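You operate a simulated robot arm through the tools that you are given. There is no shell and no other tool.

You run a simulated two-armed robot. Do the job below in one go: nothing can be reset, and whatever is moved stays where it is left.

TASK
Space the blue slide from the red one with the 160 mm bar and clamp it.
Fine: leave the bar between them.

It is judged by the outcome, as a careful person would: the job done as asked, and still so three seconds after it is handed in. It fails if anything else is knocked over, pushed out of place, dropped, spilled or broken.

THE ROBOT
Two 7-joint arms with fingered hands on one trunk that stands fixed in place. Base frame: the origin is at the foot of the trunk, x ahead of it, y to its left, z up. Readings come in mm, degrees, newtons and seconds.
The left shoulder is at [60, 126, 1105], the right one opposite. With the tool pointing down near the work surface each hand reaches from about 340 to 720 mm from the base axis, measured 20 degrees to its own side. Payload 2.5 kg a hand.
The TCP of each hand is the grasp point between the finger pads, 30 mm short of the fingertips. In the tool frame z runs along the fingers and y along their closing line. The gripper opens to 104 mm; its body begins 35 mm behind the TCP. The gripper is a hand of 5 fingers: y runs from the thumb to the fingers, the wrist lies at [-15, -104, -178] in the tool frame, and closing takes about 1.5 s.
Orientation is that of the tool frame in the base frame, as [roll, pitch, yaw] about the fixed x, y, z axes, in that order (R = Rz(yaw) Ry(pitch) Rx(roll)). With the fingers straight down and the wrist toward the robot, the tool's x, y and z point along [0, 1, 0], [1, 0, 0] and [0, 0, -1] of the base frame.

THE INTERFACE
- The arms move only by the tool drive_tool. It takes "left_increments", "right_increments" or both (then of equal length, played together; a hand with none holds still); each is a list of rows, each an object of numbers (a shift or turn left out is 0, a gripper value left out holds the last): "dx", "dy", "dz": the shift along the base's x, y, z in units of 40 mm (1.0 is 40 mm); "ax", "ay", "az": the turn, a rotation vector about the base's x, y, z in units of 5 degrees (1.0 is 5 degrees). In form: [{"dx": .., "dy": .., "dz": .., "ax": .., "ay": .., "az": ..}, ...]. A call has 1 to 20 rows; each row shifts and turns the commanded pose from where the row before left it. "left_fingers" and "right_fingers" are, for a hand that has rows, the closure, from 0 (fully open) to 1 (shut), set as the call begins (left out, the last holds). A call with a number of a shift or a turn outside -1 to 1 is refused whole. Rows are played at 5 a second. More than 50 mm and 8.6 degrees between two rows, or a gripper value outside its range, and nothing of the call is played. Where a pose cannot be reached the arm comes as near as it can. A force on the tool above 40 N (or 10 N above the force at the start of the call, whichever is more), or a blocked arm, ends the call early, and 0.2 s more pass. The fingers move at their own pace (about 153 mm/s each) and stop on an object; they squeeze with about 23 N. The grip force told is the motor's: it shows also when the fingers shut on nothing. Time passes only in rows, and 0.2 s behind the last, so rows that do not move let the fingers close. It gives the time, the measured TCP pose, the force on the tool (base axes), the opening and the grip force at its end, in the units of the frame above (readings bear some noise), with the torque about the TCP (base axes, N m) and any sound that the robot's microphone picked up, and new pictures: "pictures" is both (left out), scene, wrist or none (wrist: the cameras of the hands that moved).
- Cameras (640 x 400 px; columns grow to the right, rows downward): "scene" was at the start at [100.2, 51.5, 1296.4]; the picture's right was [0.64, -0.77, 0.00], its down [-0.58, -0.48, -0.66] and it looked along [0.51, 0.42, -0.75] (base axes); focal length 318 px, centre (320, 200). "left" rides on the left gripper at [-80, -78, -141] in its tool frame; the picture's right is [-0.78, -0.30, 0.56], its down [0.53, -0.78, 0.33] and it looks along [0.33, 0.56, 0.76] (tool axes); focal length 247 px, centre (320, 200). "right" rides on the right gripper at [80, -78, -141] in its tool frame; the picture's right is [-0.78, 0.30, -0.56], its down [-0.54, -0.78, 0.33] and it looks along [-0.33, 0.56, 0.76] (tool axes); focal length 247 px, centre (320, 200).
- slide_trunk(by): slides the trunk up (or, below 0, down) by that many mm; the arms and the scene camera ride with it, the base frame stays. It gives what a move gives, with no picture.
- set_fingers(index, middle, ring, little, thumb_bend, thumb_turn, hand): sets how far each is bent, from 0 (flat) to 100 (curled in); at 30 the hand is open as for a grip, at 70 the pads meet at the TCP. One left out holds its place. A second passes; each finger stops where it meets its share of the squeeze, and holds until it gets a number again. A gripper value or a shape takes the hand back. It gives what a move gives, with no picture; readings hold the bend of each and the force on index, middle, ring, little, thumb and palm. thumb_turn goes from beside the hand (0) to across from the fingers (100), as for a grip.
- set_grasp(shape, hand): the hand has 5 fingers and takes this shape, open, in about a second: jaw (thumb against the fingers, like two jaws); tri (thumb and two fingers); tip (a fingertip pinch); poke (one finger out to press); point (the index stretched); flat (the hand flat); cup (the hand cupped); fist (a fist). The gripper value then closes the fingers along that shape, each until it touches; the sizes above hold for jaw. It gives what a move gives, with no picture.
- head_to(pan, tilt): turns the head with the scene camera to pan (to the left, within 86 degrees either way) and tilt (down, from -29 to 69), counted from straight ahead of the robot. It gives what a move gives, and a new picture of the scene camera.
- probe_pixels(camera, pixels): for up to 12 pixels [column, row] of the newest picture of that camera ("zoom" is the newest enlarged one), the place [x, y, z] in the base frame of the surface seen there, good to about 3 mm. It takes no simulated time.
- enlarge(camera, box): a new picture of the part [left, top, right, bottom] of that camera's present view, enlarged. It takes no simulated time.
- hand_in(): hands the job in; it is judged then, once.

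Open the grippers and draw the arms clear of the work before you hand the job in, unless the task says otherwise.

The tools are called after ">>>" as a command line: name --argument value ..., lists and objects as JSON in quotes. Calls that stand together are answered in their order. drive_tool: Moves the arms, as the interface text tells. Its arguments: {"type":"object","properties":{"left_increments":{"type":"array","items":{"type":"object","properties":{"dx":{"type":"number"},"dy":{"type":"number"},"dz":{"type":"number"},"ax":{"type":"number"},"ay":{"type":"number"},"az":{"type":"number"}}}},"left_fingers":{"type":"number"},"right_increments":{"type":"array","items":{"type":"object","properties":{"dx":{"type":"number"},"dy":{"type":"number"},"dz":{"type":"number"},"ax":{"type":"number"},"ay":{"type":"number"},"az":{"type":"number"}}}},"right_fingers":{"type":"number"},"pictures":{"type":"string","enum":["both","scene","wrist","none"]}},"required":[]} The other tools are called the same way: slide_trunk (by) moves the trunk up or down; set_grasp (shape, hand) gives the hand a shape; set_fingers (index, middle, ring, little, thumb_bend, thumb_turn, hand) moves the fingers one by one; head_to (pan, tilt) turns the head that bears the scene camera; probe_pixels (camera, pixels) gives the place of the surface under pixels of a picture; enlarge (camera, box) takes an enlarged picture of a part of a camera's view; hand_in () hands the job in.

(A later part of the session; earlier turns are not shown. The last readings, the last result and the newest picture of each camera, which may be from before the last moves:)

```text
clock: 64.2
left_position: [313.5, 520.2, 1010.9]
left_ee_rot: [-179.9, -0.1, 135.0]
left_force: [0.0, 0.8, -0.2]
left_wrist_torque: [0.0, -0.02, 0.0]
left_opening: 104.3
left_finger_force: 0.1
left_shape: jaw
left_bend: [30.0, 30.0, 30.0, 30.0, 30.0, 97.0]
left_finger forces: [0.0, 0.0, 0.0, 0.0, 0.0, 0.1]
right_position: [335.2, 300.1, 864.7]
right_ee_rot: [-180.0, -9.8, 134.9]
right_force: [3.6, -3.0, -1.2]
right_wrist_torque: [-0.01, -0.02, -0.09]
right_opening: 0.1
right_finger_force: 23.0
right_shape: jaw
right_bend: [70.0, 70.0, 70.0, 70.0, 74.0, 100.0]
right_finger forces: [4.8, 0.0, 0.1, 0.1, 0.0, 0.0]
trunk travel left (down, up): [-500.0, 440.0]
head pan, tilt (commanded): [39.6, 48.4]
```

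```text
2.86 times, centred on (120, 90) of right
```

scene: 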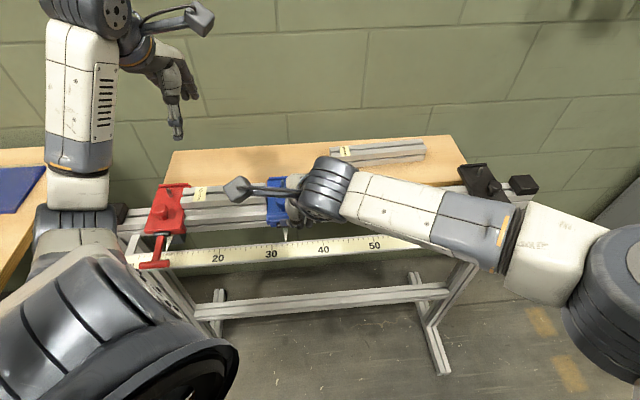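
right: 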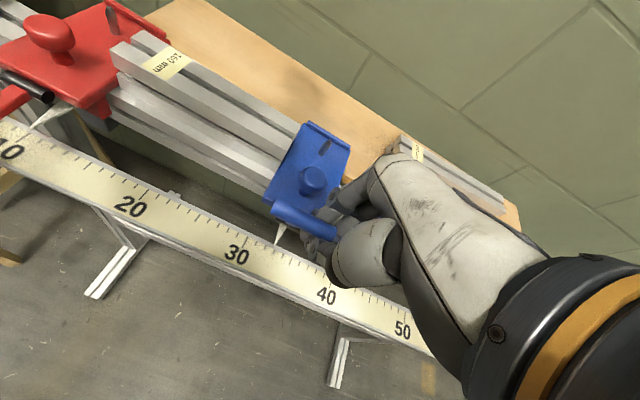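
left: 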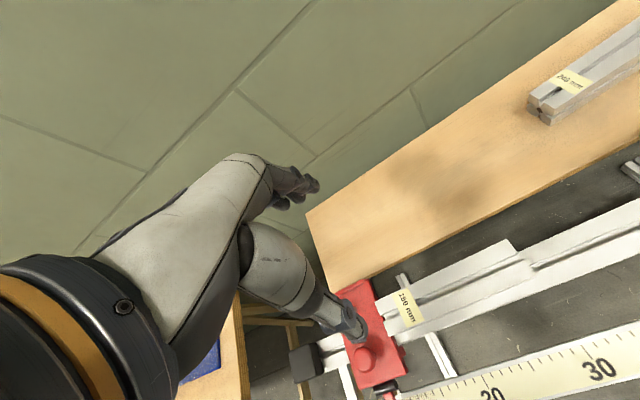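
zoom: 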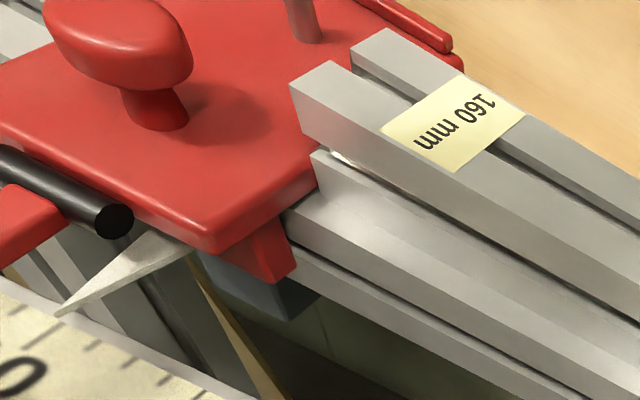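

The bar's left corner looks to be meeting red's edge and the force has risen to ~4.7 N. I press 1–2 mm more of command to seat it.

>>> drive_tool --right_increments '[{"dx": -0.018, "dy": 0.018}, {}]' --pictures "none"

>>> drive_tool --right_increments '[{"dx": -0.018, "dy": 0.018}, {}]' --pictures "both"

>>> enlarge --camera "scene" --box '[140, 160, 320, 280]'

>>> enlarge --camera "right" --box '[40, 20, 200, 160]'

>>> enlarge --camera "right" --box '[220, 100, 380, 240]'

```text
clock: 64.8
left_position: [314.1, 519.4, 1010.1]
left_ee_rot: [-180.0, -0.1, 134.9]
left_force: [-0.5, 0.2, 0.5]
left_wrist_torque: [-0.03, -0.04, 0.02]
left_opening: 104.2
left_finger_force: 0.1
left_shape: jaw
left_bend: [30.0, 30.0, 30.0, 30.0, 30.0, 97.0]
left_finger forces: [0.0, 0.0, 0.1, 0.0, 0.0, 0.1]
right_position: [335.6, 300.5, 865.7]
right_ee_rot: [179.9, -9.9, 135.0]
right_force: [6.1, -5.1, -2.5]
right_wrist_torque: [-0.08, -0.06, -0.08]
right_opening: 0.1
right_finger_force: 22.5
right_shape: jaw
right_bend: [70.0, 70.0, 70.0, 70.0, 74.0, 100.0]
right_finger forces: [5.0, 0.0, 0.1, 0.0, 0.0, 0.0]
trunk travel left (down, up): [-500.0, 440.0]
head pan, tilt (commanded): [39.6, 48.4]
```

```text
clock: 65.4
left_position: [314.7, 520.3, 1011.9]
left_ee_rot: [-180.0, 0.0, 134.9]
left_force: [-0.6, -0.1, -0.7]
left_wrist_torque: [0.02, -0.01, 0.0]
left_opening: 103.9
left_finger_force: 0.1
left_shape: jaw
left_bend: [30.0, 30.0, 30.0, 30.0, 30.0, 97.0]
left_finger forces: [0.1, 0.0, 0.0, 0.0, 0.0, 0.0]
right_position: [335.0, 302.7, 865.2]
right_ee_rot: [180.0, -9.8, 134.8]
right_force: [7.8, -7.4, -1.3]
right_wrist_torque: [-0.1, -0.08, -0.14]
right_opening: 0.0
right_finger_force: 22.7
right_shape: jaw
right_bend: [70.0, 70.0, 70.0, 70.0, 74.0, 100.0]
right_finger forces: [4.8, 0.1, 0.0, 0.0, 0.1, 0.1]
trunk travel left (down, up): [-500.0, 440.0]
head pan, tilt (commanded): [39.6, 48.4]
```

scene: 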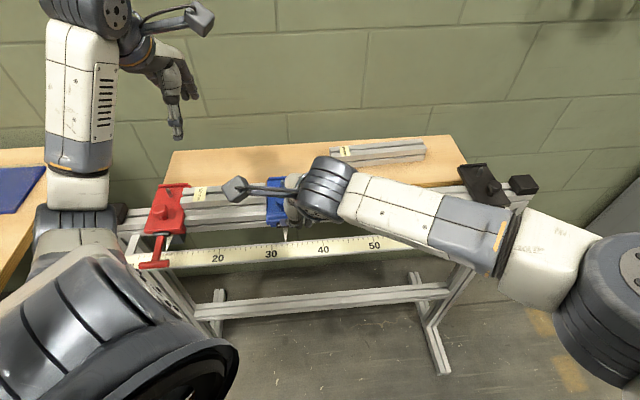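
right: 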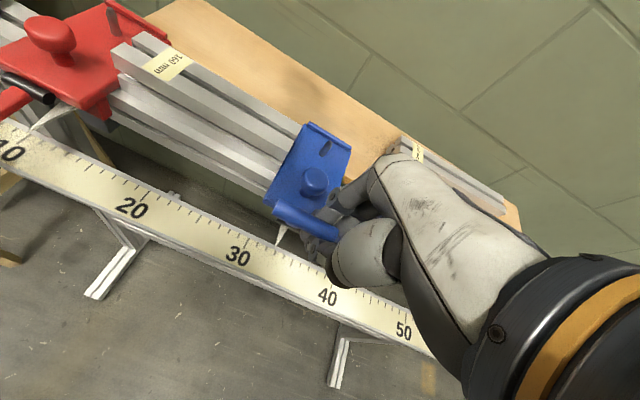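

```text
3.33 times, centred on (230, 220) of scene
```

zoom: 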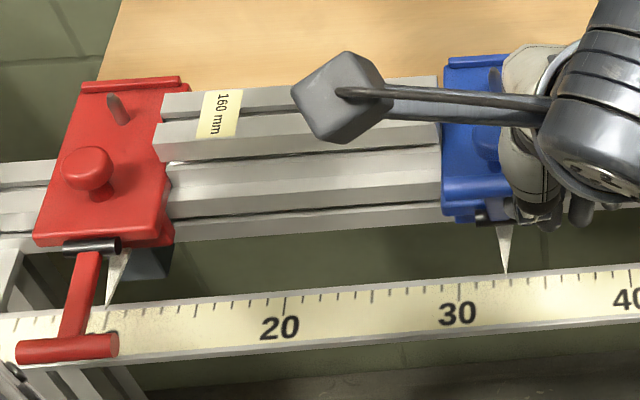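

```text
2.86 times, centred on (120, 90) of right
```

zoom: 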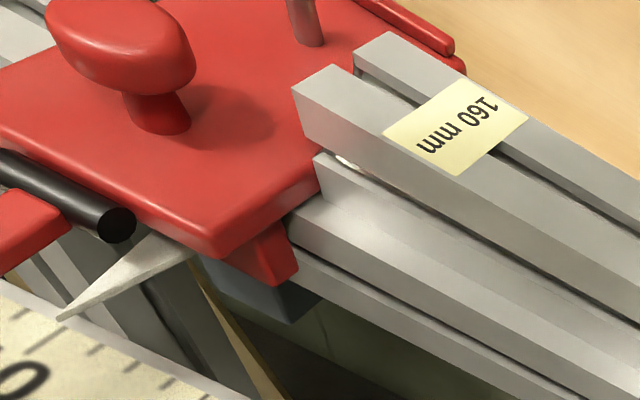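

```text
2.86 times, centred on (300, 170) of right
```

zoom: 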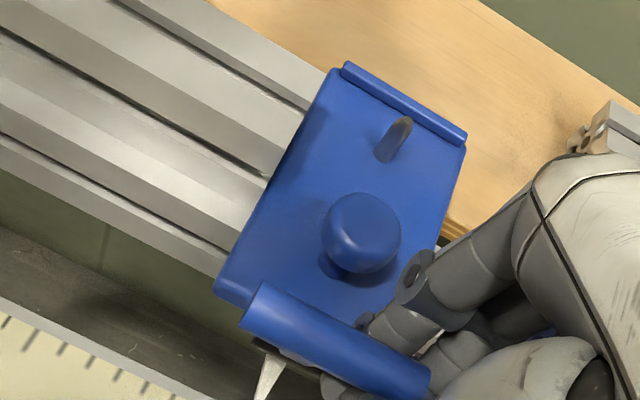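

Force along the rail is ~10.7 N with the pointer stopped at ≈32.7: blue–bar–red are in contact. I check the bar's squareness before clamping.

>>> enlarge --camera "scene" --box '[170, 170, 280, 240]'

>>> probe_pixels --camera "zoom" --pixels '[[110, 215], [150, 213], [200, 210], [250, 207], [300, 204], [350, 201], [400, 198], [450, 194], [500, 191], [540, 189], [570, 187], [80, 217]]'

```text
5.71 times, centred on (225, 205) of scene
```

zoom: 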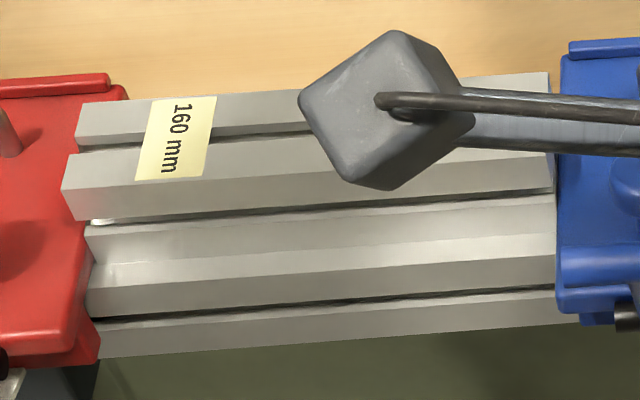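

```text
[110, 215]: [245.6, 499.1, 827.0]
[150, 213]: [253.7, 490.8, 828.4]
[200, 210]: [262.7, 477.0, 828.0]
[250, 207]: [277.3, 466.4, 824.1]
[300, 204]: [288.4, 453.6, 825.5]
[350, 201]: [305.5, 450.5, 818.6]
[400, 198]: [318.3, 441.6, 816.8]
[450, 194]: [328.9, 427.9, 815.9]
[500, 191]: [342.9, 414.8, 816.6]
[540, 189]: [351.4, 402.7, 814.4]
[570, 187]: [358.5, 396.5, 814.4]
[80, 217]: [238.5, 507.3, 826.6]
```

The bar is square within ~0.3° and seated. Keeping the light pressure, I bring the lever down along its arc to ~34° first.

>>> drive_tool --right_increments '[{"dx": -0.083, "dy": -0.083, "dz": -0.065}, {"dx": -0.08, "dy": -0.08, "dz": -0.0725}, {"dx": -0.076, "dy": -0.076, "dz": -0.085}, {"dx": -0.069, "dy": -0.069, "dz": -0.0925}, {"dx": -0.064, "dy": -0.064, "dz": -0.1025}, {"dx": -0.057, "dy": -0.057, "dz": -0.1075}, {}]'

>>> enlarge --camera "right" --box '[220, 100, 420, 300]'

>>> enlarge --camera "scene" --box '[140, 160, 320, 280]'

```text
clock: 67.0
left_position: [313.3, 519.9, 1010.8]
left_ee_rot: [180.0, -0.1, 134.9]
left_force: [-0.3, 0.2, -0.5]
left_wrist_torque: [-0.02, 0.03, -0.04]
left_opening: 103.8
left_finger_force: 0.2
left_shape: jaw
left_bend: [30.0, 30.0, 30.0, 30.0, 30.0, 97.0]
left_finger forces: [0.1, 0.0, 0.0, 0.0, 0.1, 0.0]
right_position: [316.8, 284.4, 844.8]
right_ee_rot: [180.0, -9.9, 134.9]
right_force: [8.7, -8.5, 2.1]
right_wrist_torque: [0.07, -0.07, -0.17]
right_opening: 0.1
right_finger_force: 22.9
right_shape: jaw
right_bend: [70.0, 70.0, 70.0, 70.0, 74.0, 100.0]
right_finger forces: [8.9, 0.0, 0.0, 0.1, 1.5, 0.0]
trunk travel left (down, up): [-500.0, 440.0]
head pan, tilt (commanded): [39.6, 48.4]
```

scene: 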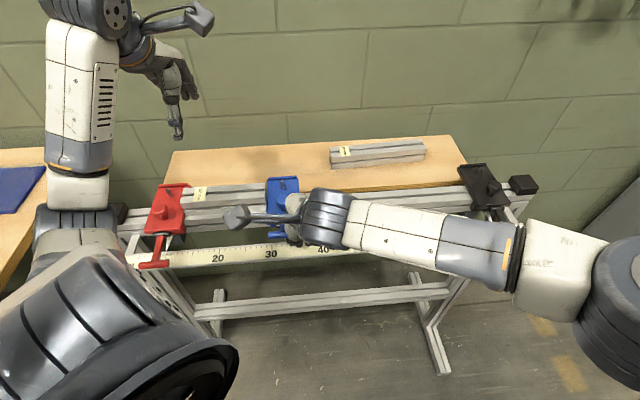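
right: 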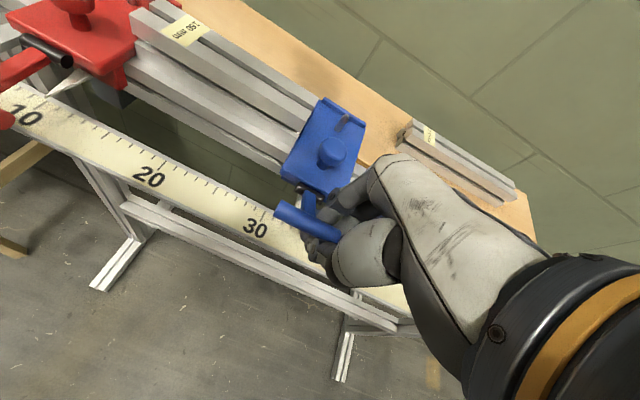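

```text
2.00 times, centred on (320, 200) of right
```

zoom: 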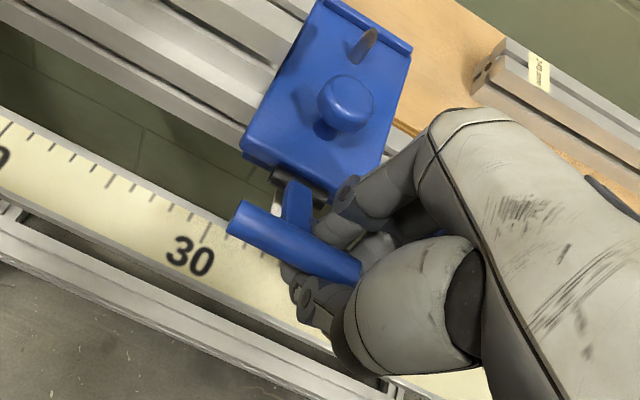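

```text
3.33 times, centred on (230, 220) of scene
```

zoom: 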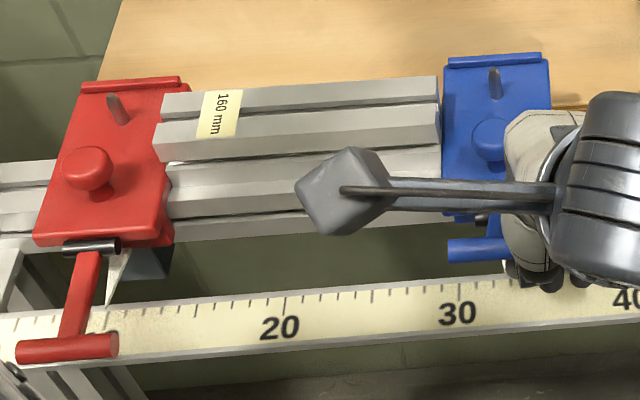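

The lever follows down, pressure steady at ~12 N. I ease the pressure slightly and continue down to about 9°.

>>> drive_tool --right_increments '[{"dx": -0.04, "dy": -0.058, "dz": -0.115}, {"dx": -0.0424, "dy": -0.0424, "dz": -0.1225}, {"dx": -0.035, "dy": -0.035, "dz": -0.125}, {"dx": -0.028, "dy": -0.028, "dz": -0.13}, {"dx": -0.018, "dy": -0.018, "dz": -0.1325}, {}]'

>>> enlarge --camera "right" --box '[220, 100, 420, 300]'

>>> enlarge --camera "scene" --box '[140, 160, 320, 280]'

```text
clock: 68.4
left_position: [313.5, 520.5, 1010.6]
left_ee_rot: [-180.0, 0.0, 135.0]
left_force: [-0.2, 0.6, -0.1]
left_wrist_torque: [-0.01, 0.03, 0.0]
left_opening: 103.8
left_finger_force: 0.0
left_shape: jaw
left_bend: [30.0, 30.0, 30.0, 30.0, 30.0, 97.0]
left_finger forces: [0.0, 0.1, 0.1, 0.0, 0.0, 0.0]
right_position: [309.0, 277.8, 819.5]
right_ee_rot: [-179.9, -10.1, 134.9]
right_force: [7.2, -8.4, 1.3]
right_wrist_torque: [0.08, -0.08, -0.17]
right_opening: 0.1
right_finger_force: 22.9
right_shape: jaw
right_bend: [70.0, 70.0, 70.0, 70.0, 74.0, 100.0]
right_finger forces: [8.8, 0.1, 0.1, 0.1, 3.6, 0.0]
trunk travel left (down, up): [-500.0, 440.0]
head pan, tilt (commanded): [39.6, 48.4]
```

scene: 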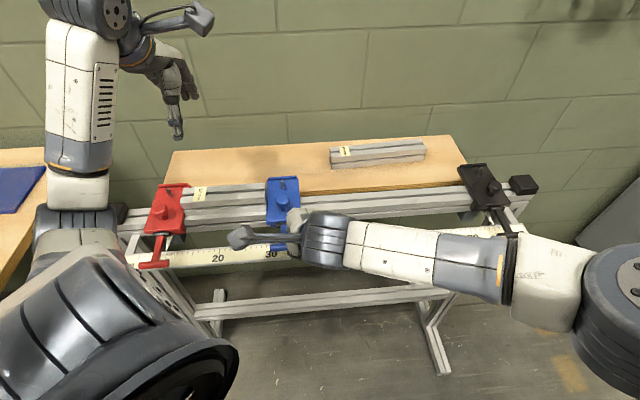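
right: 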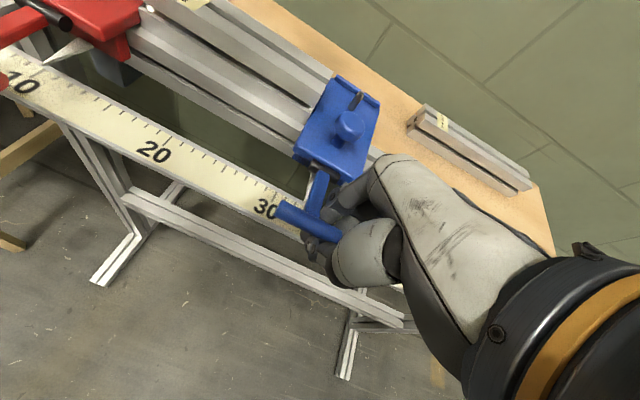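

```text
2.00 times, centred on (320, 200) of right
```

zoom: 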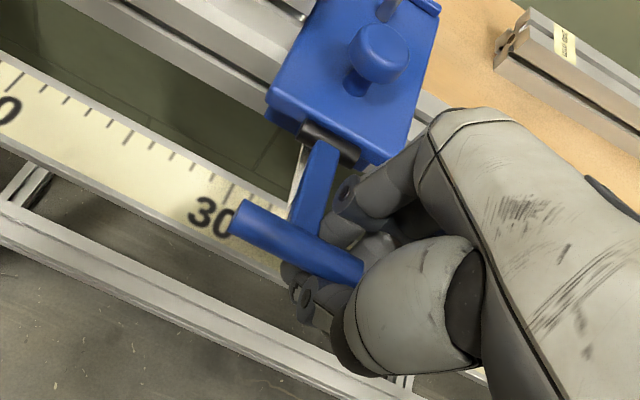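

```text
3.33 times, centred on (230, 220) of scene
```

zoom: 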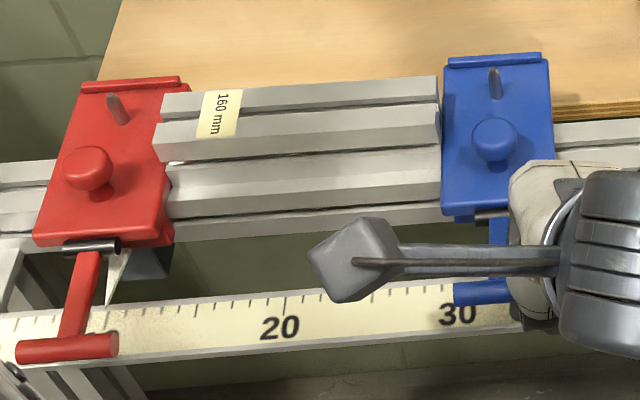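

I probe the T-handle's height now to see how much further it must go.

>>> probe_pixels --camera "right" --pixels '[[290, 212], [300, 220], [312, 228], [320, 180], [318, 195], [325, 165]]'

>>> drive_tool --right_increments '[{"dx": -0.011, "dy": -0.011, "dz": -0.1}, {"dz": -0.06}, {}]' --pictures "both"

>>> probe_pixels --camera "right" --pixels '[[290, 212], [300, 220], [312, 228], [320, 180], [318, 195], [325, 165]]'

```text
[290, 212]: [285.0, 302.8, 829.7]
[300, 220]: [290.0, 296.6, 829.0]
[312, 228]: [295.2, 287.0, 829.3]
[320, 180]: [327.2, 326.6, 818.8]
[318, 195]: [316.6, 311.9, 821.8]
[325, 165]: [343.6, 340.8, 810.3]
```

```text
clock: 69.2
left_position: [314.4, 520.2, 1011.2]
left_ee_rot: [179.9, -0.1, 135.0]
left_force: [0.3, 0.0, 0.5]
left_wrist_torque: [-0.04, -0.01, -0.01]
left_opening: 103.9
left_finger_force: 0.0
left_shape: jaw
left_bend: [30.0, 30.0, 30.0, 30.0, 30.0, 97.0]
left_finger forces: [0.0, 0.0, 0.1, 0.0, 0.1, 0.0]
right_position: [309.1, 277.7, 814.0]
right_ee_rot: [180.0, -10.0, 135.1]
right_force: [4.5, -6.7, 1.0]
right_wrist_torque: [0.1, -0.03, -0.17]
right_opening: 0.0
right_finger_force: 22.8
right_shape: jaw
right_bend: [70.0, 70.0, 70.0, 70.0, 74.0, 100.0]
right_finger forces: [6.7, 0.1, 0.1, 0.1, 3.7, 0.1]
trunk travel left (down, up): [-500.0, 440.0]
head pan, tilt (commanded): [39.6, 48.4]
```

scene: 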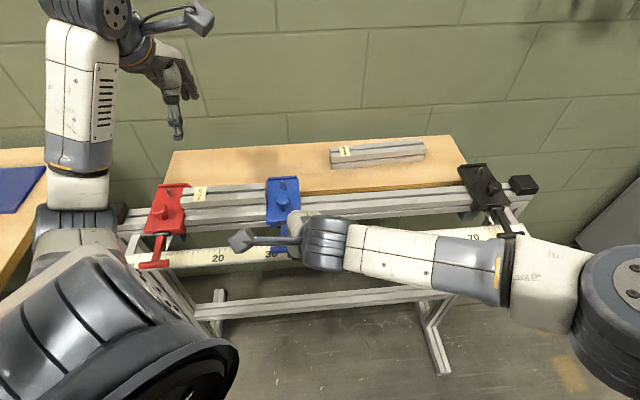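
right: 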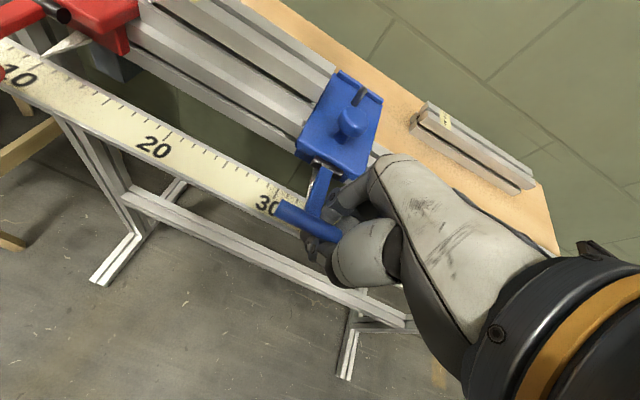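

```text
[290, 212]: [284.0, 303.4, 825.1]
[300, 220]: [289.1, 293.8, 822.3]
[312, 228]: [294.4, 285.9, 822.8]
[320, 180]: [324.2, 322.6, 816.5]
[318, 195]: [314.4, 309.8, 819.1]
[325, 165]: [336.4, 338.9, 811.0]
```

The T-handle is now ~12 mm above its original clamped height, and going lower with this grip would bring fingers near the ruler. I open the hand, rise, then press the handle down from above with the closed fingertips.

>>> drive_tool --right_increments '[{}, {}, {}, {}, {}]' --right_fingers 0.5

>>> enlarge --camera "right" --box '[220, 100, 420, 300]'

>>> enlarge --camera "scene" --box '[140, 160, 320, 280]'

>>> probe_pixels --camera "right" --pixels '[[290, 212], [300, 220], [312, 228], [320, 180], [318, 195], [283, 207]]'

```text
clock: 70.4
left_position: [313.5, 520.1, 1009.8]
left_ee_rot: [180.0, 0.0, 135.0]
left_force: [0.5, -0.4, -0.5]
left_wrist_torque: [0.0, 0.01, -0.02]
left_opening: 103.9
left_finger_force: 0.0
left_shape: jaw
left_bend: [30.0, 30.0, 30.0, 30.0, 30.0, 97.0]
left_finger forces: [0.0, 0.0, 0.0, 0.0, 0.0, 0.0]
right_position: [308.1, 277.5, 815.2]
right_ee_rot: [-180.0, -10.0, 135.0]
right_force: [-0.1, -3.8, -0.5]
right_wrist_torque: [-0.02, -0.01, -0.09]
right_opening: 50.2
right_finger_force: 0.1
right_shape: jaw
right_bend: [74.0, 45.0, 41.0, 41.0, 70.0, 100.0]
right_finger forces: [2.9, 0.1, 0.0, 0.1, 0.1, 0.0]
trunk travel left (down, up): [-500.0, 440.0]
head pan, tilt (commanded): [39.6, 48.4]
```

scene: 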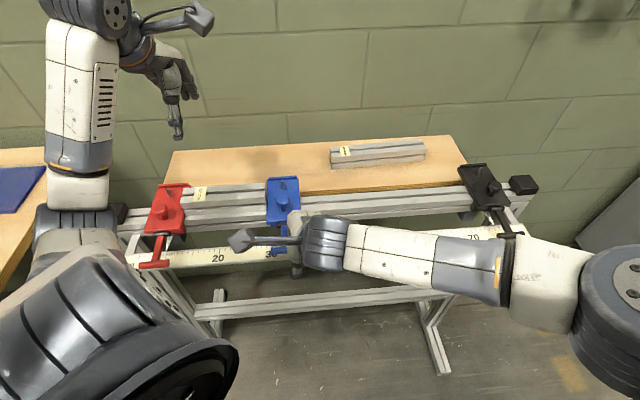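
right: 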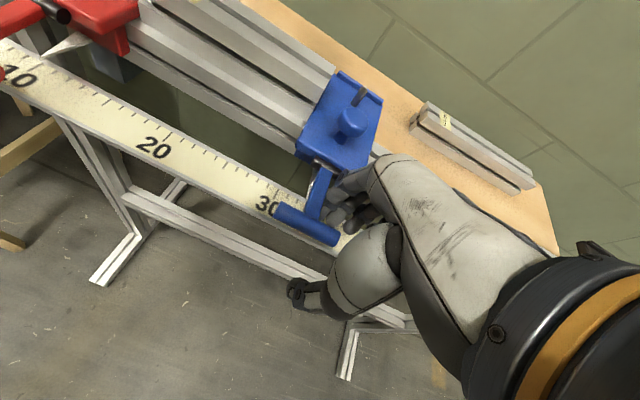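

```text
2.00 times, centred on (320, 200) of right
```

zoom: 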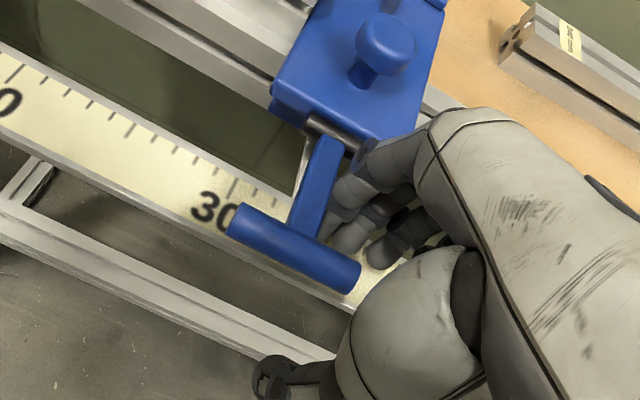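

```text
3.33 times, centred on (230, 220) of scene
```

zoom: 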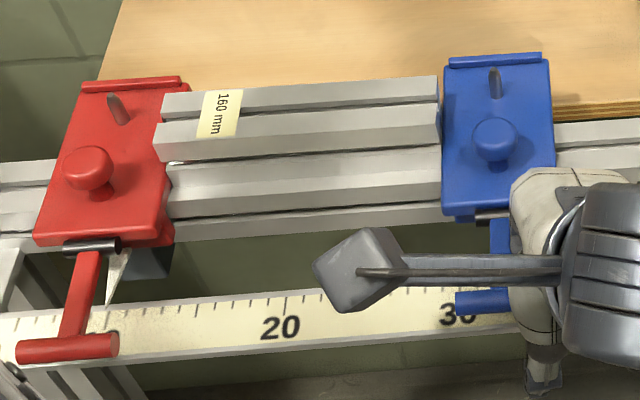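

```text
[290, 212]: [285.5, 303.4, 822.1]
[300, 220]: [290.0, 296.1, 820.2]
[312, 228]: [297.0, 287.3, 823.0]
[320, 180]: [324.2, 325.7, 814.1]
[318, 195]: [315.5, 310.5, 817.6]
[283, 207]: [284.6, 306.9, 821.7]
```

The lever stays put by itself and the slide hasn't moved. I move clear, rise 48 mm, then close the hand and realign over the T-handle.

>>> drive_tool --right_increments '[{"dx": 0.07, "dy": -0.07}, {"dz": 0.6}, {"dz": 0.6}, {"dx": 0.0, "dy": 0.12}, {}]' --pictures "none"

>>> drive_tool --right_increments '[{}, {}, {}, {}, {}, {}, {}, {}]' --right_fingers 1

>>> enlarge --camera "right" --box '[220, 100, 420, 300]'

>>> enlarge --camera "scene" --box '[220, 170, 380, 290]'

```text
clock: 71.6
left_position: [314.9, 519.6, 1010.9]
left_ee_rot: [-180.0, 0.0, 135.0]
left_force: [-0.3, -0.2, 1.0]
left_wrist_torque: [0.01, 0.01, 0.02]
left_opening: 104.2
left_finger_force: 0.1
left_shape: jaw
left_bend: [30.0, 30.0, 30.0, 30.0, 30.0, 97.0]
left_finger forces: [0.1, 0.0, 0.0, 0.1, 0.0, 0.1]
right_position: [311.5, 279.5, 861.9]
right_ee_rot: [-180.0, -9.9, 134.9]
right_force: [-0.8, -0.7, -0.2]
right_wrist_torque: [0.02, -0.01, -0.02]
right_opening: 51.4
right_finger_force: 0.1
right_shape: jaw
right_bend: [74.0, 45.0, 41.0, 41.0, 70.0, 100.0]
right_finger forces: [0.0, 0.1, 0.1, 0.0, 0.0, 0.0]
trunk travel left (down, up): [-500.0, 440.0]
head pan, tilt (commanded): [39.6, 48.4]
```

```text
clock: 73.4
left_position: [314.2, 520.6, 1011.4]
left_ee_rot: [179.9, 0.0, 135.0]
left_force: [0.7, -0.2, 0.5]
left_wrist_torque: [0.01, -0.01, -0.01]
left_opening: 103.8
left_finger_force: 0.1
left_shape: jaw
left_bend: [30.0, 30.0, 30.0, 30.0, 30.0, 97.0]
left_finger forces: [0.1, 0.0, 0.0, 0.0, 0.1, 0.0]
right_position: [311.3, 279.8, 860.3]
right_ee_rot: [180.0, -9.9, 134.8]
right_force: [-0.5, -0.5, -0.1]
right_wrist_torque: [-0.02, 0.01, 0.01]
right_opening: 0.3
right_finger_force: 23.4
right_shape: jaw
right_bend: [70.0, 70.0, 70.0, 70.0, 46.0, 100.0]
right_finger forces: [0.1, 0.0, 0.0, 0.0, 0.0, 0.1]
trunk travel left (down, up): [-500.0, 440.0]
head pan, tilt (commanded): [39.6, 48.4]
```

scene: 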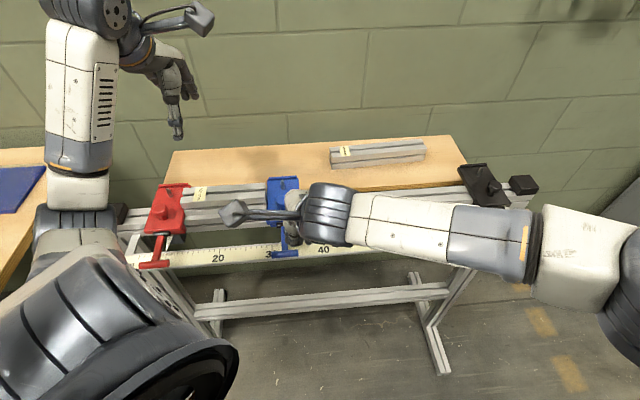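
right: 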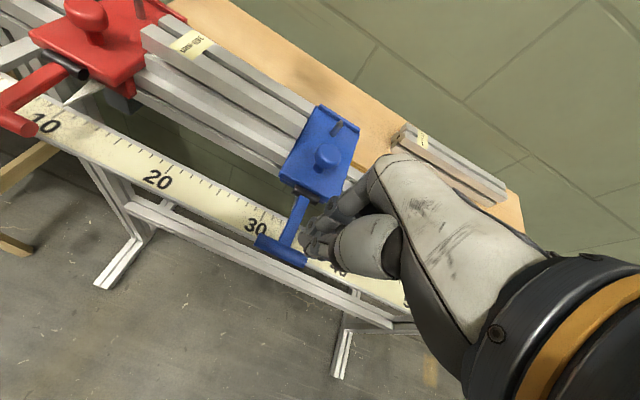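

```text
2.00 times, centred on (320, 200) of right
```

zoom: 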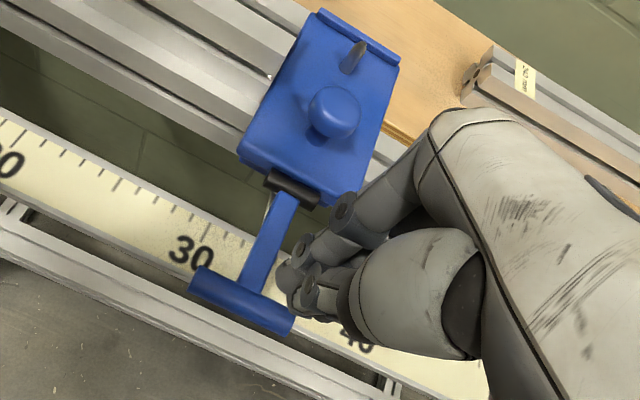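

```text
3.33 times, centred on (300, 230) of scene
```

zoom: 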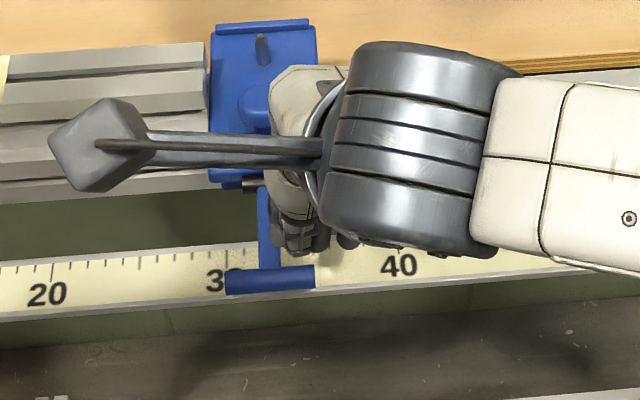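

I probe the fingertip and T-handle positions to aim the press.

>>> probe_pixels --camera "right" --pixels '[[262, 240], [275, 247], [288, 254], [300, 258], [295, 215], [303, 238], [308, 245], [303, 250], [312, 238], [306, 230]]'

>>> probe_pixels --camera "scene" --pixels '[[273, 254], [283, 253], [292, 252], [290, 243], [295, 243], [288, 237], [302, 240], [280, 236]]'

```text
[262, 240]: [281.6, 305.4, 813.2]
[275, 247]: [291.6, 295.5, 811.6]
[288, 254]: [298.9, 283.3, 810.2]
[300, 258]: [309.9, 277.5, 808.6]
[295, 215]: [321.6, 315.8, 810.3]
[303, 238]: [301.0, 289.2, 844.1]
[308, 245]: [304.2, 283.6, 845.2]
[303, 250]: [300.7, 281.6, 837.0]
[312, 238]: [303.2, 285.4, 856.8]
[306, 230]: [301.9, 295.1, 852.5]
```

```text
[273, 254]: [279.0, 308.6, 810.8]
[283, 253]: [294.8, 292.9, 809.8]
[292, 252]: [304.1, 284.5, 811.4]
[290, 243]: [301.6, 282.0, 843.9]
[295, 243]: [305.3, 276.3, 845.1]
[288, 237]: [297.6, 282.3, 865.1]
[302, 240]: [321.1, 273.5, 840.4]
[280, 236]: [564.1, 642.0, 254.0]
```

The T-handle already sits at z≈811, its original clamped height. I press it down firmly with the fingertips to be sure: first to just above contact.

>>> drive_tool --right_increments '[{"dz": -0.3}, {"dz": -0.25}, {"dz": -0.05}, {}]' --pictures "none"

>>> drive_tool --right_increments '[{"dz": -0.05}, {"dz": -0.05}, {}]' --pictures "both"

>>> enlarge --camera "right" --box '[220, 100, 420, 300]'

```text
clock: 74.4
left_position: [312.7, 519.7, 1010.7]
left_ee_rot: [179.9, 0.1, 135.0]
left_force: [0.1, -0.3, 0.3]
left_wrist_torque: [-0.03, 0.01, 0.0]
left_opening: 103.8
left_finger_force: 0.1
left_shape: jaw
left_bend: [30.0, 30.0, 30.0, 30.0, 30.0, 97.0]
left_finger forces: [0.0, 0.1, 0.0, 0.0, 0.1, 0.0]
right_position: [310.4, 279.8, 839.2]
right_ee_rot: [179.9, -9.9, 134.9]
right_force: [1.5, -0.4, 13.4]
right_wrist_torque: [-0.07, -0.07, 0.04]
right_opening: 0.1
right_finger_force: 23.0
right_shape: jaw
right_bend: [70.0, 70.0, 70.0, 70.0, 46.0, 100.0]
right_finger forces: [0.0, 0.0, 0.0, 0.0, 0.1, 0.1]
trunk travel left (down, up): [-500.0, 440.0]
head pan, tilt (commanded): [39.6, 48.4]
```

```text
clock: 75.2
left_position: [313.0, 518.1, 1012.6]
left_ee_rot: [179.8, 0.0, 135.0]
left_force: [0.1, 0.8, -0.1]
left_wrist_torque: [0.01, -0.05, 0.0]
left_opening: 103.9
left_finger_force: 0.0
left_shape: jaw
left_bend: [30.0, 30.0, 30.0, 30.0, 30.0, 97.0]
left_finger forces: [0.0, 0.0, 0.0, 0.1, 0.0, 0.0]
right_position: [311.4, 279.4, 837.4]
right_ee_rot: [179.6, -10.1, 135.0]
right_force: [-0.1, -8.0, 36.6]
right_wrist_torque: [-0.36, -0.01, 0.0]
right_opening: 0.0
right_finger_force: 23.2
right_shape: jaw
right_bend: [70.0, 70.0, 70.0, 70.0, 46.0, 100.0]
right_finger forces: [0.0, 0.1, 0.0, 0.1, 50.7, 0.0]
trunk travel left (down, up): [-500.0, 440.0]
head pan, tilt (commanded): [39.6, 48.4]
```

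scene: 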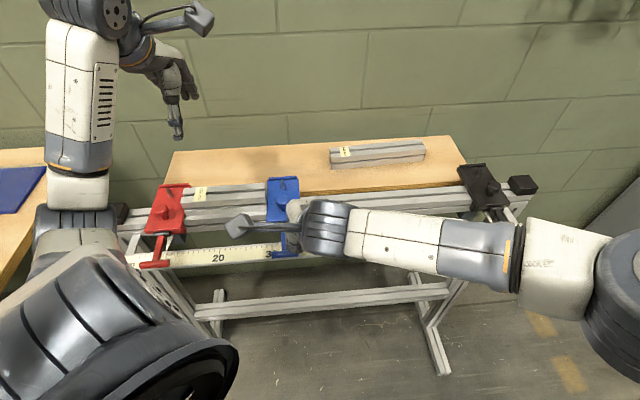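
right: 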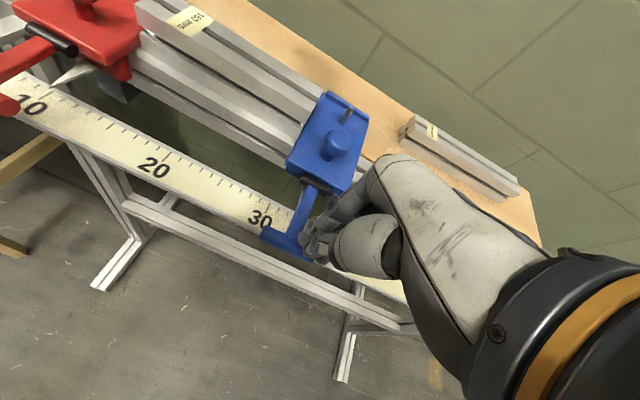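

```text
2.00 times, centred on (320, 200) of right
```

zoom: 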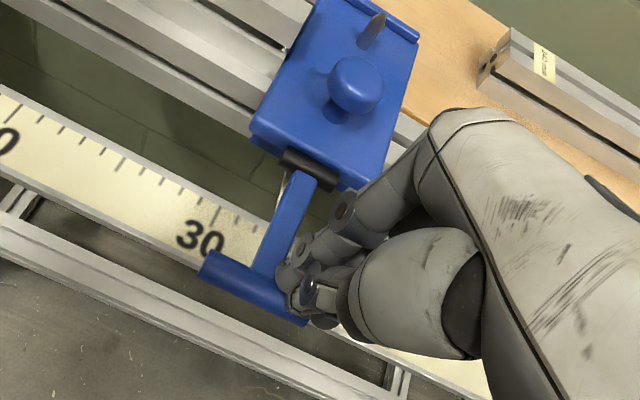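

The press met a solid stop (36 N), so the lever is fully down. I lift the right hand off, then retreat to the right.

>>> drive_tool --right_increments '[{"dz": 0.3}, {"dz": 0.8}, {"dz": 0.9}, {"dz": 0.9}, {"dx": 0.5, "dy": -0.7, "dz": 0.4}, {"dx": 0.5, "dy": -0.7, "dz": 0.4}, {"dx": 0.5, "dy": -0.7, "ax": -0.5, "ay": -0.5}, {"dx": 0.5, "dy": -0.7, "ax": -0.5, "ay": -0.5}, {"dx": 0.4, "dy": -0.8, "ax": -0.4, "ay": -0.4}, {}]'

>>> enlarge --camera "scene" --box '[130, 160, 330, 290]'

>>> enlarge --camera "scene" --box '[250, 170, 330, 270]'

>>> enlarge --camera "scene" --box '[130, 175, 210, 275]'

```text
clock: 77.4
left_position: [313.2, 519.7, 1010.6]
left_ee_rot: [180.0, 0.0, 135.0]
left_force: [0.1, -0.1, -0.4]
left_wrist_torque: [0.05, 0.01, 0.0]
left_opening: 104.1
left_finger_force: 0.1
left_shape: jaw
left_bend: [30.0, 30.0, 30.0, 30.0, 30.0, 97.0]
left_finger forces: [0.0, 0.0, 0.0, 0.1, 0.0, 0.0]
right_position: [407.2, 135.4, 980.4]
right_ee_rot: [-180.0, 0.0, 134.9]
right_force: [0.5, 0.2, -0.3]
right_wrist_torque: [-0.02, 0.01, -0.03]
right_opening: 0.2
right_finger_force: 23.0
right_shape: jaw
right_bend: [70.0, 70.0, 70.0, 70.0, 46.0, 100.0]
right_finger forces: [0.0, 0.0, 0.0, 0.0, 0.1, 0.0]
trunk travel left (down, up): [-500.0, 440.0]
head pan, tilt (commanded): [39.6, 48.4]
```

scene: 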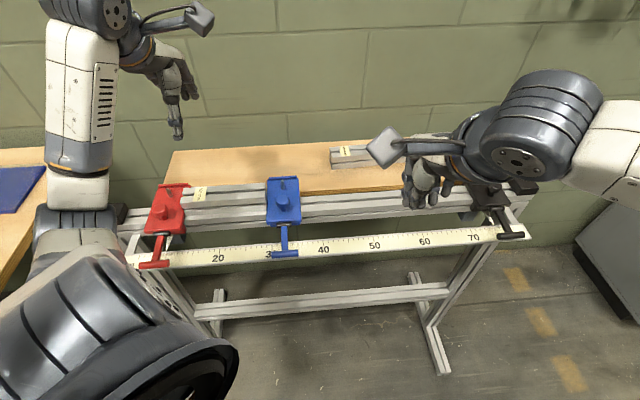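
right: 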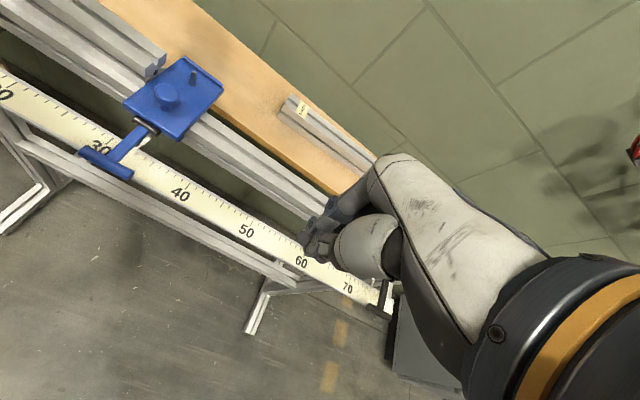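

```text
3.08 times, centred on (230, 225) of scene
```

zoom: 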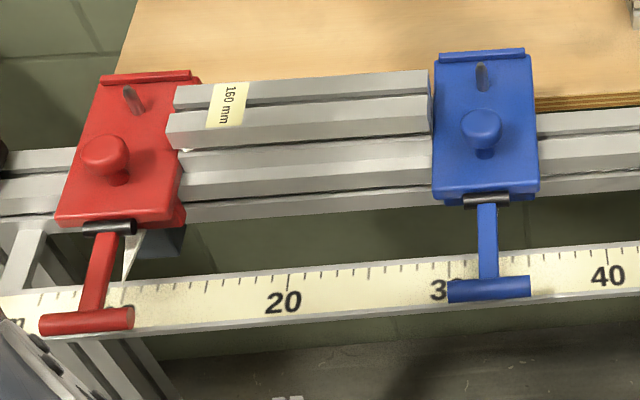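

```text
4.00 times, centred on (290, 220) of scene
```

zoom: 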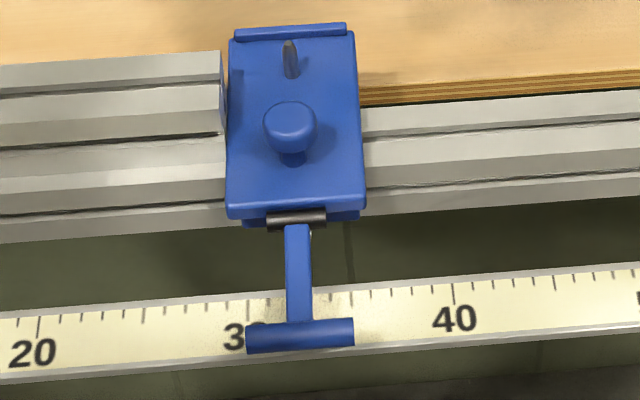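

```text
4.00 times, centred on (170, 225) of scene
```

zoom: 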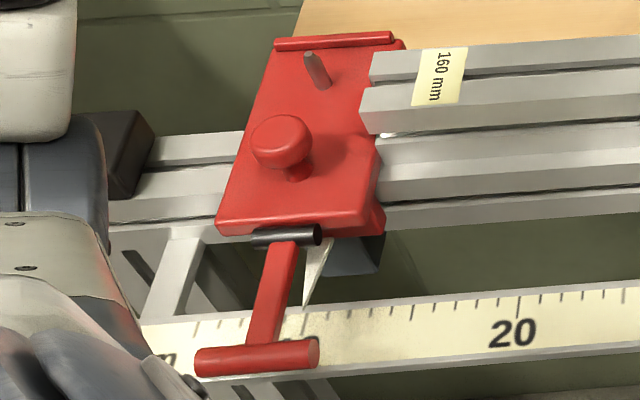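

The blue lever lies flat like the others. I check the bar's contact at both ends closely, and the pointer readings.

>>> enlarge --camera "right" --box '[60, 20, 240, 190]'

>>> enlarge --camera "scene" --box '[250, 175, 290, 220]'

>>> enlarge --camera "scene" --box '[165, 180, 205, 225]'

>>> enlarge --camera "left" --box '[330, 230, 640, 400]'

```text
2.35 times, centred on (150, 105) of right
```

zoom: 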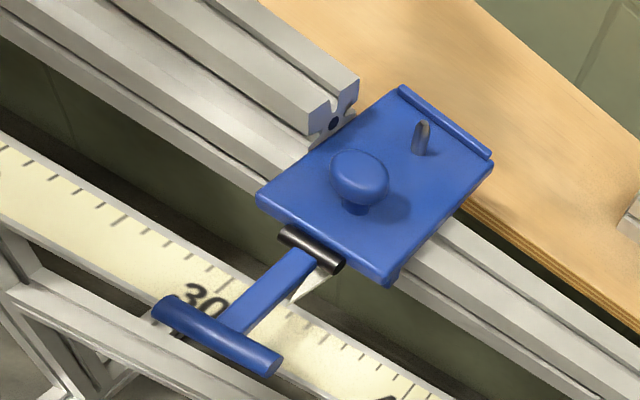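

```text
8.89 times, centred on (270, 198) of scene
```

zoom: 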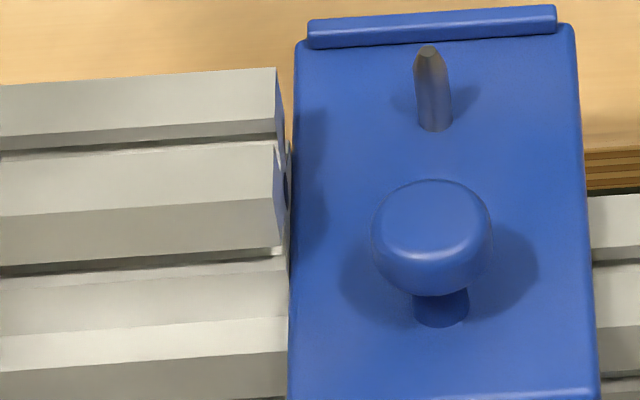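

```text
8.89 times, centred on (185, 202) of scene
```

zoom: 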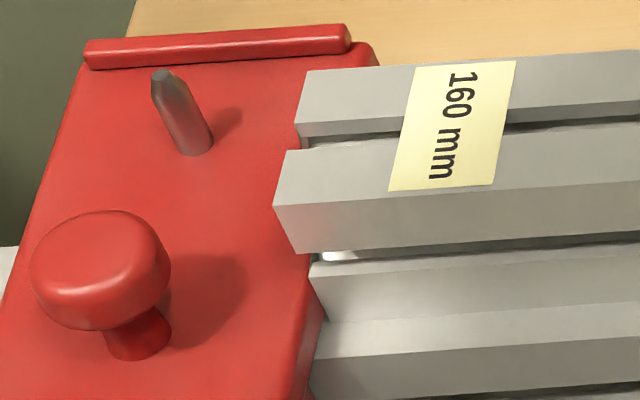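

```text
2.06 times, centred on (485, 315) of left
```

zoom: 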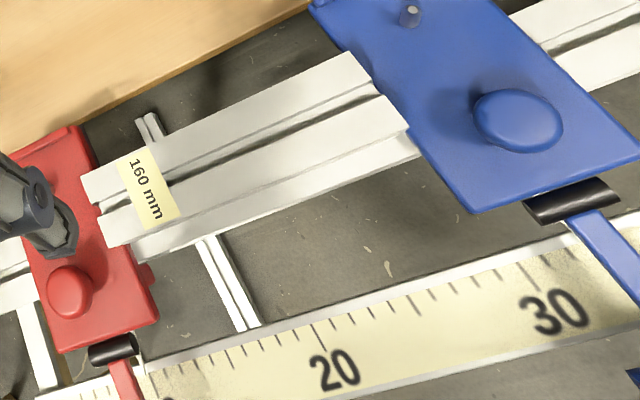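

Both ends look in contact. I take tighter zooms from the left wrist camera at each junction to be sure.

>>> enlarge --camera "left" --box '[490, 235, 570, 310]'

>>> enlarge --camera "left" --box '[350, 290, 430, 365]'

>>> enlarge --camera "scene" --box '[260, 185, 280, 205]'

>>> enlarge --camera "scene" --box '[260, 225, 310, 262]'

>>> enlarge --camera "scene" --box '[140, 225, 190, 272]'

```text
5.33 times, centred on (530, 272) of left
```

zoom: 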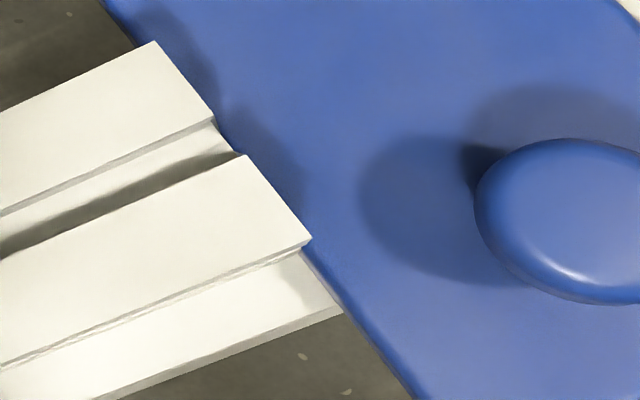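

```text
5.33 times, centred on (390, 328) of left
```

zoom: 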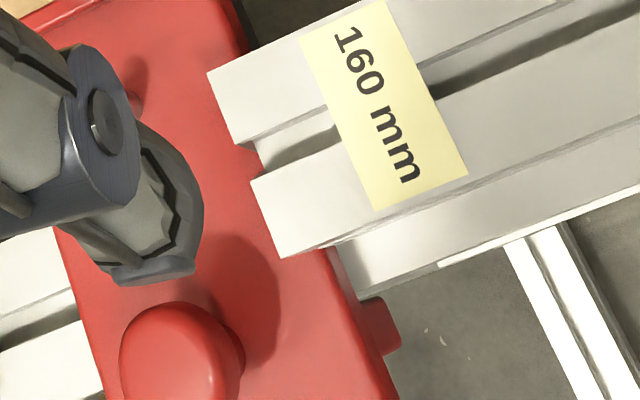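

```text
16.00 times, centred on (270, 195) of scene
```

zoom: 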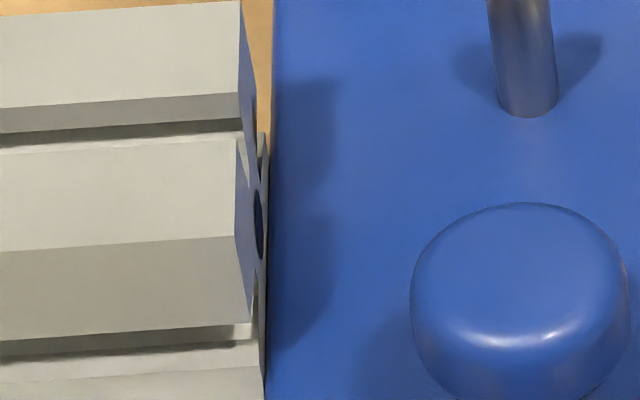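

```text
10.81 times, centred on (285, 244) of scene
```

zoom: 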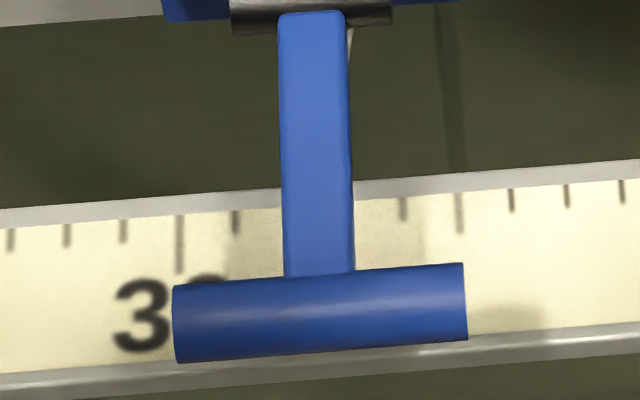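

```text
8.51 times, centred on (165, 248) of scene
```

zoom: 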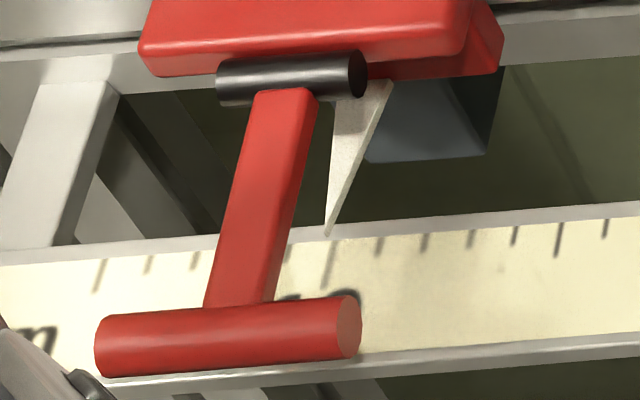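

Faces look flush at both ends and red's pointer is still at 10.0. I probe all three T-handles to confirm the blue lever is as low as the others.

>>> probe_pixels --camera "scene" --pixels '[[275, 255], [285, 254], [295, 253], [284, 240], [284, 232], [155, 264], [160, 240], [165, 262], [500, 237], [515, 235]]'

>>> probe_pixels --camera "right" --pixels '[[95, 160], [115, 170], [130, 145], [148, 128], [385, 300], [383, 290]]'

```text
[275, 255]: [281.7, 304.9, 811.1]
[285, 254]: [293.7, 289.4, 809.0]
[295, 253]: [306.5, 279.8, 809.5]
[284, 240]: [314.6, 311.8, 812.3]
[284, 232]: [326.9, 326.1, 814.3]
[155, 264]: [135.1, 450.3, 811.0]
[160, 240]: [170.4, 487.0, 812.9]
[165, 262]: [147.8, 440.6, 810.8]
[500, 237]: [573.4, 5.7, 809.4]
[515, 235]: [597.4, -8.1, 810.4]
```

```text
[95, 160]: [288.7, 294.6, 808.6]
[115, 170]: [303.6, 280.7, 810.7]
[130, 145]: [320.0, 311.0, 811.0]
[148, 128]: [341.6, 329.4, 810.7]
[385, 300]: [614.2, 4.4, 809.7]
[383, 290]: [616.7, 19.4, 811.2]
```

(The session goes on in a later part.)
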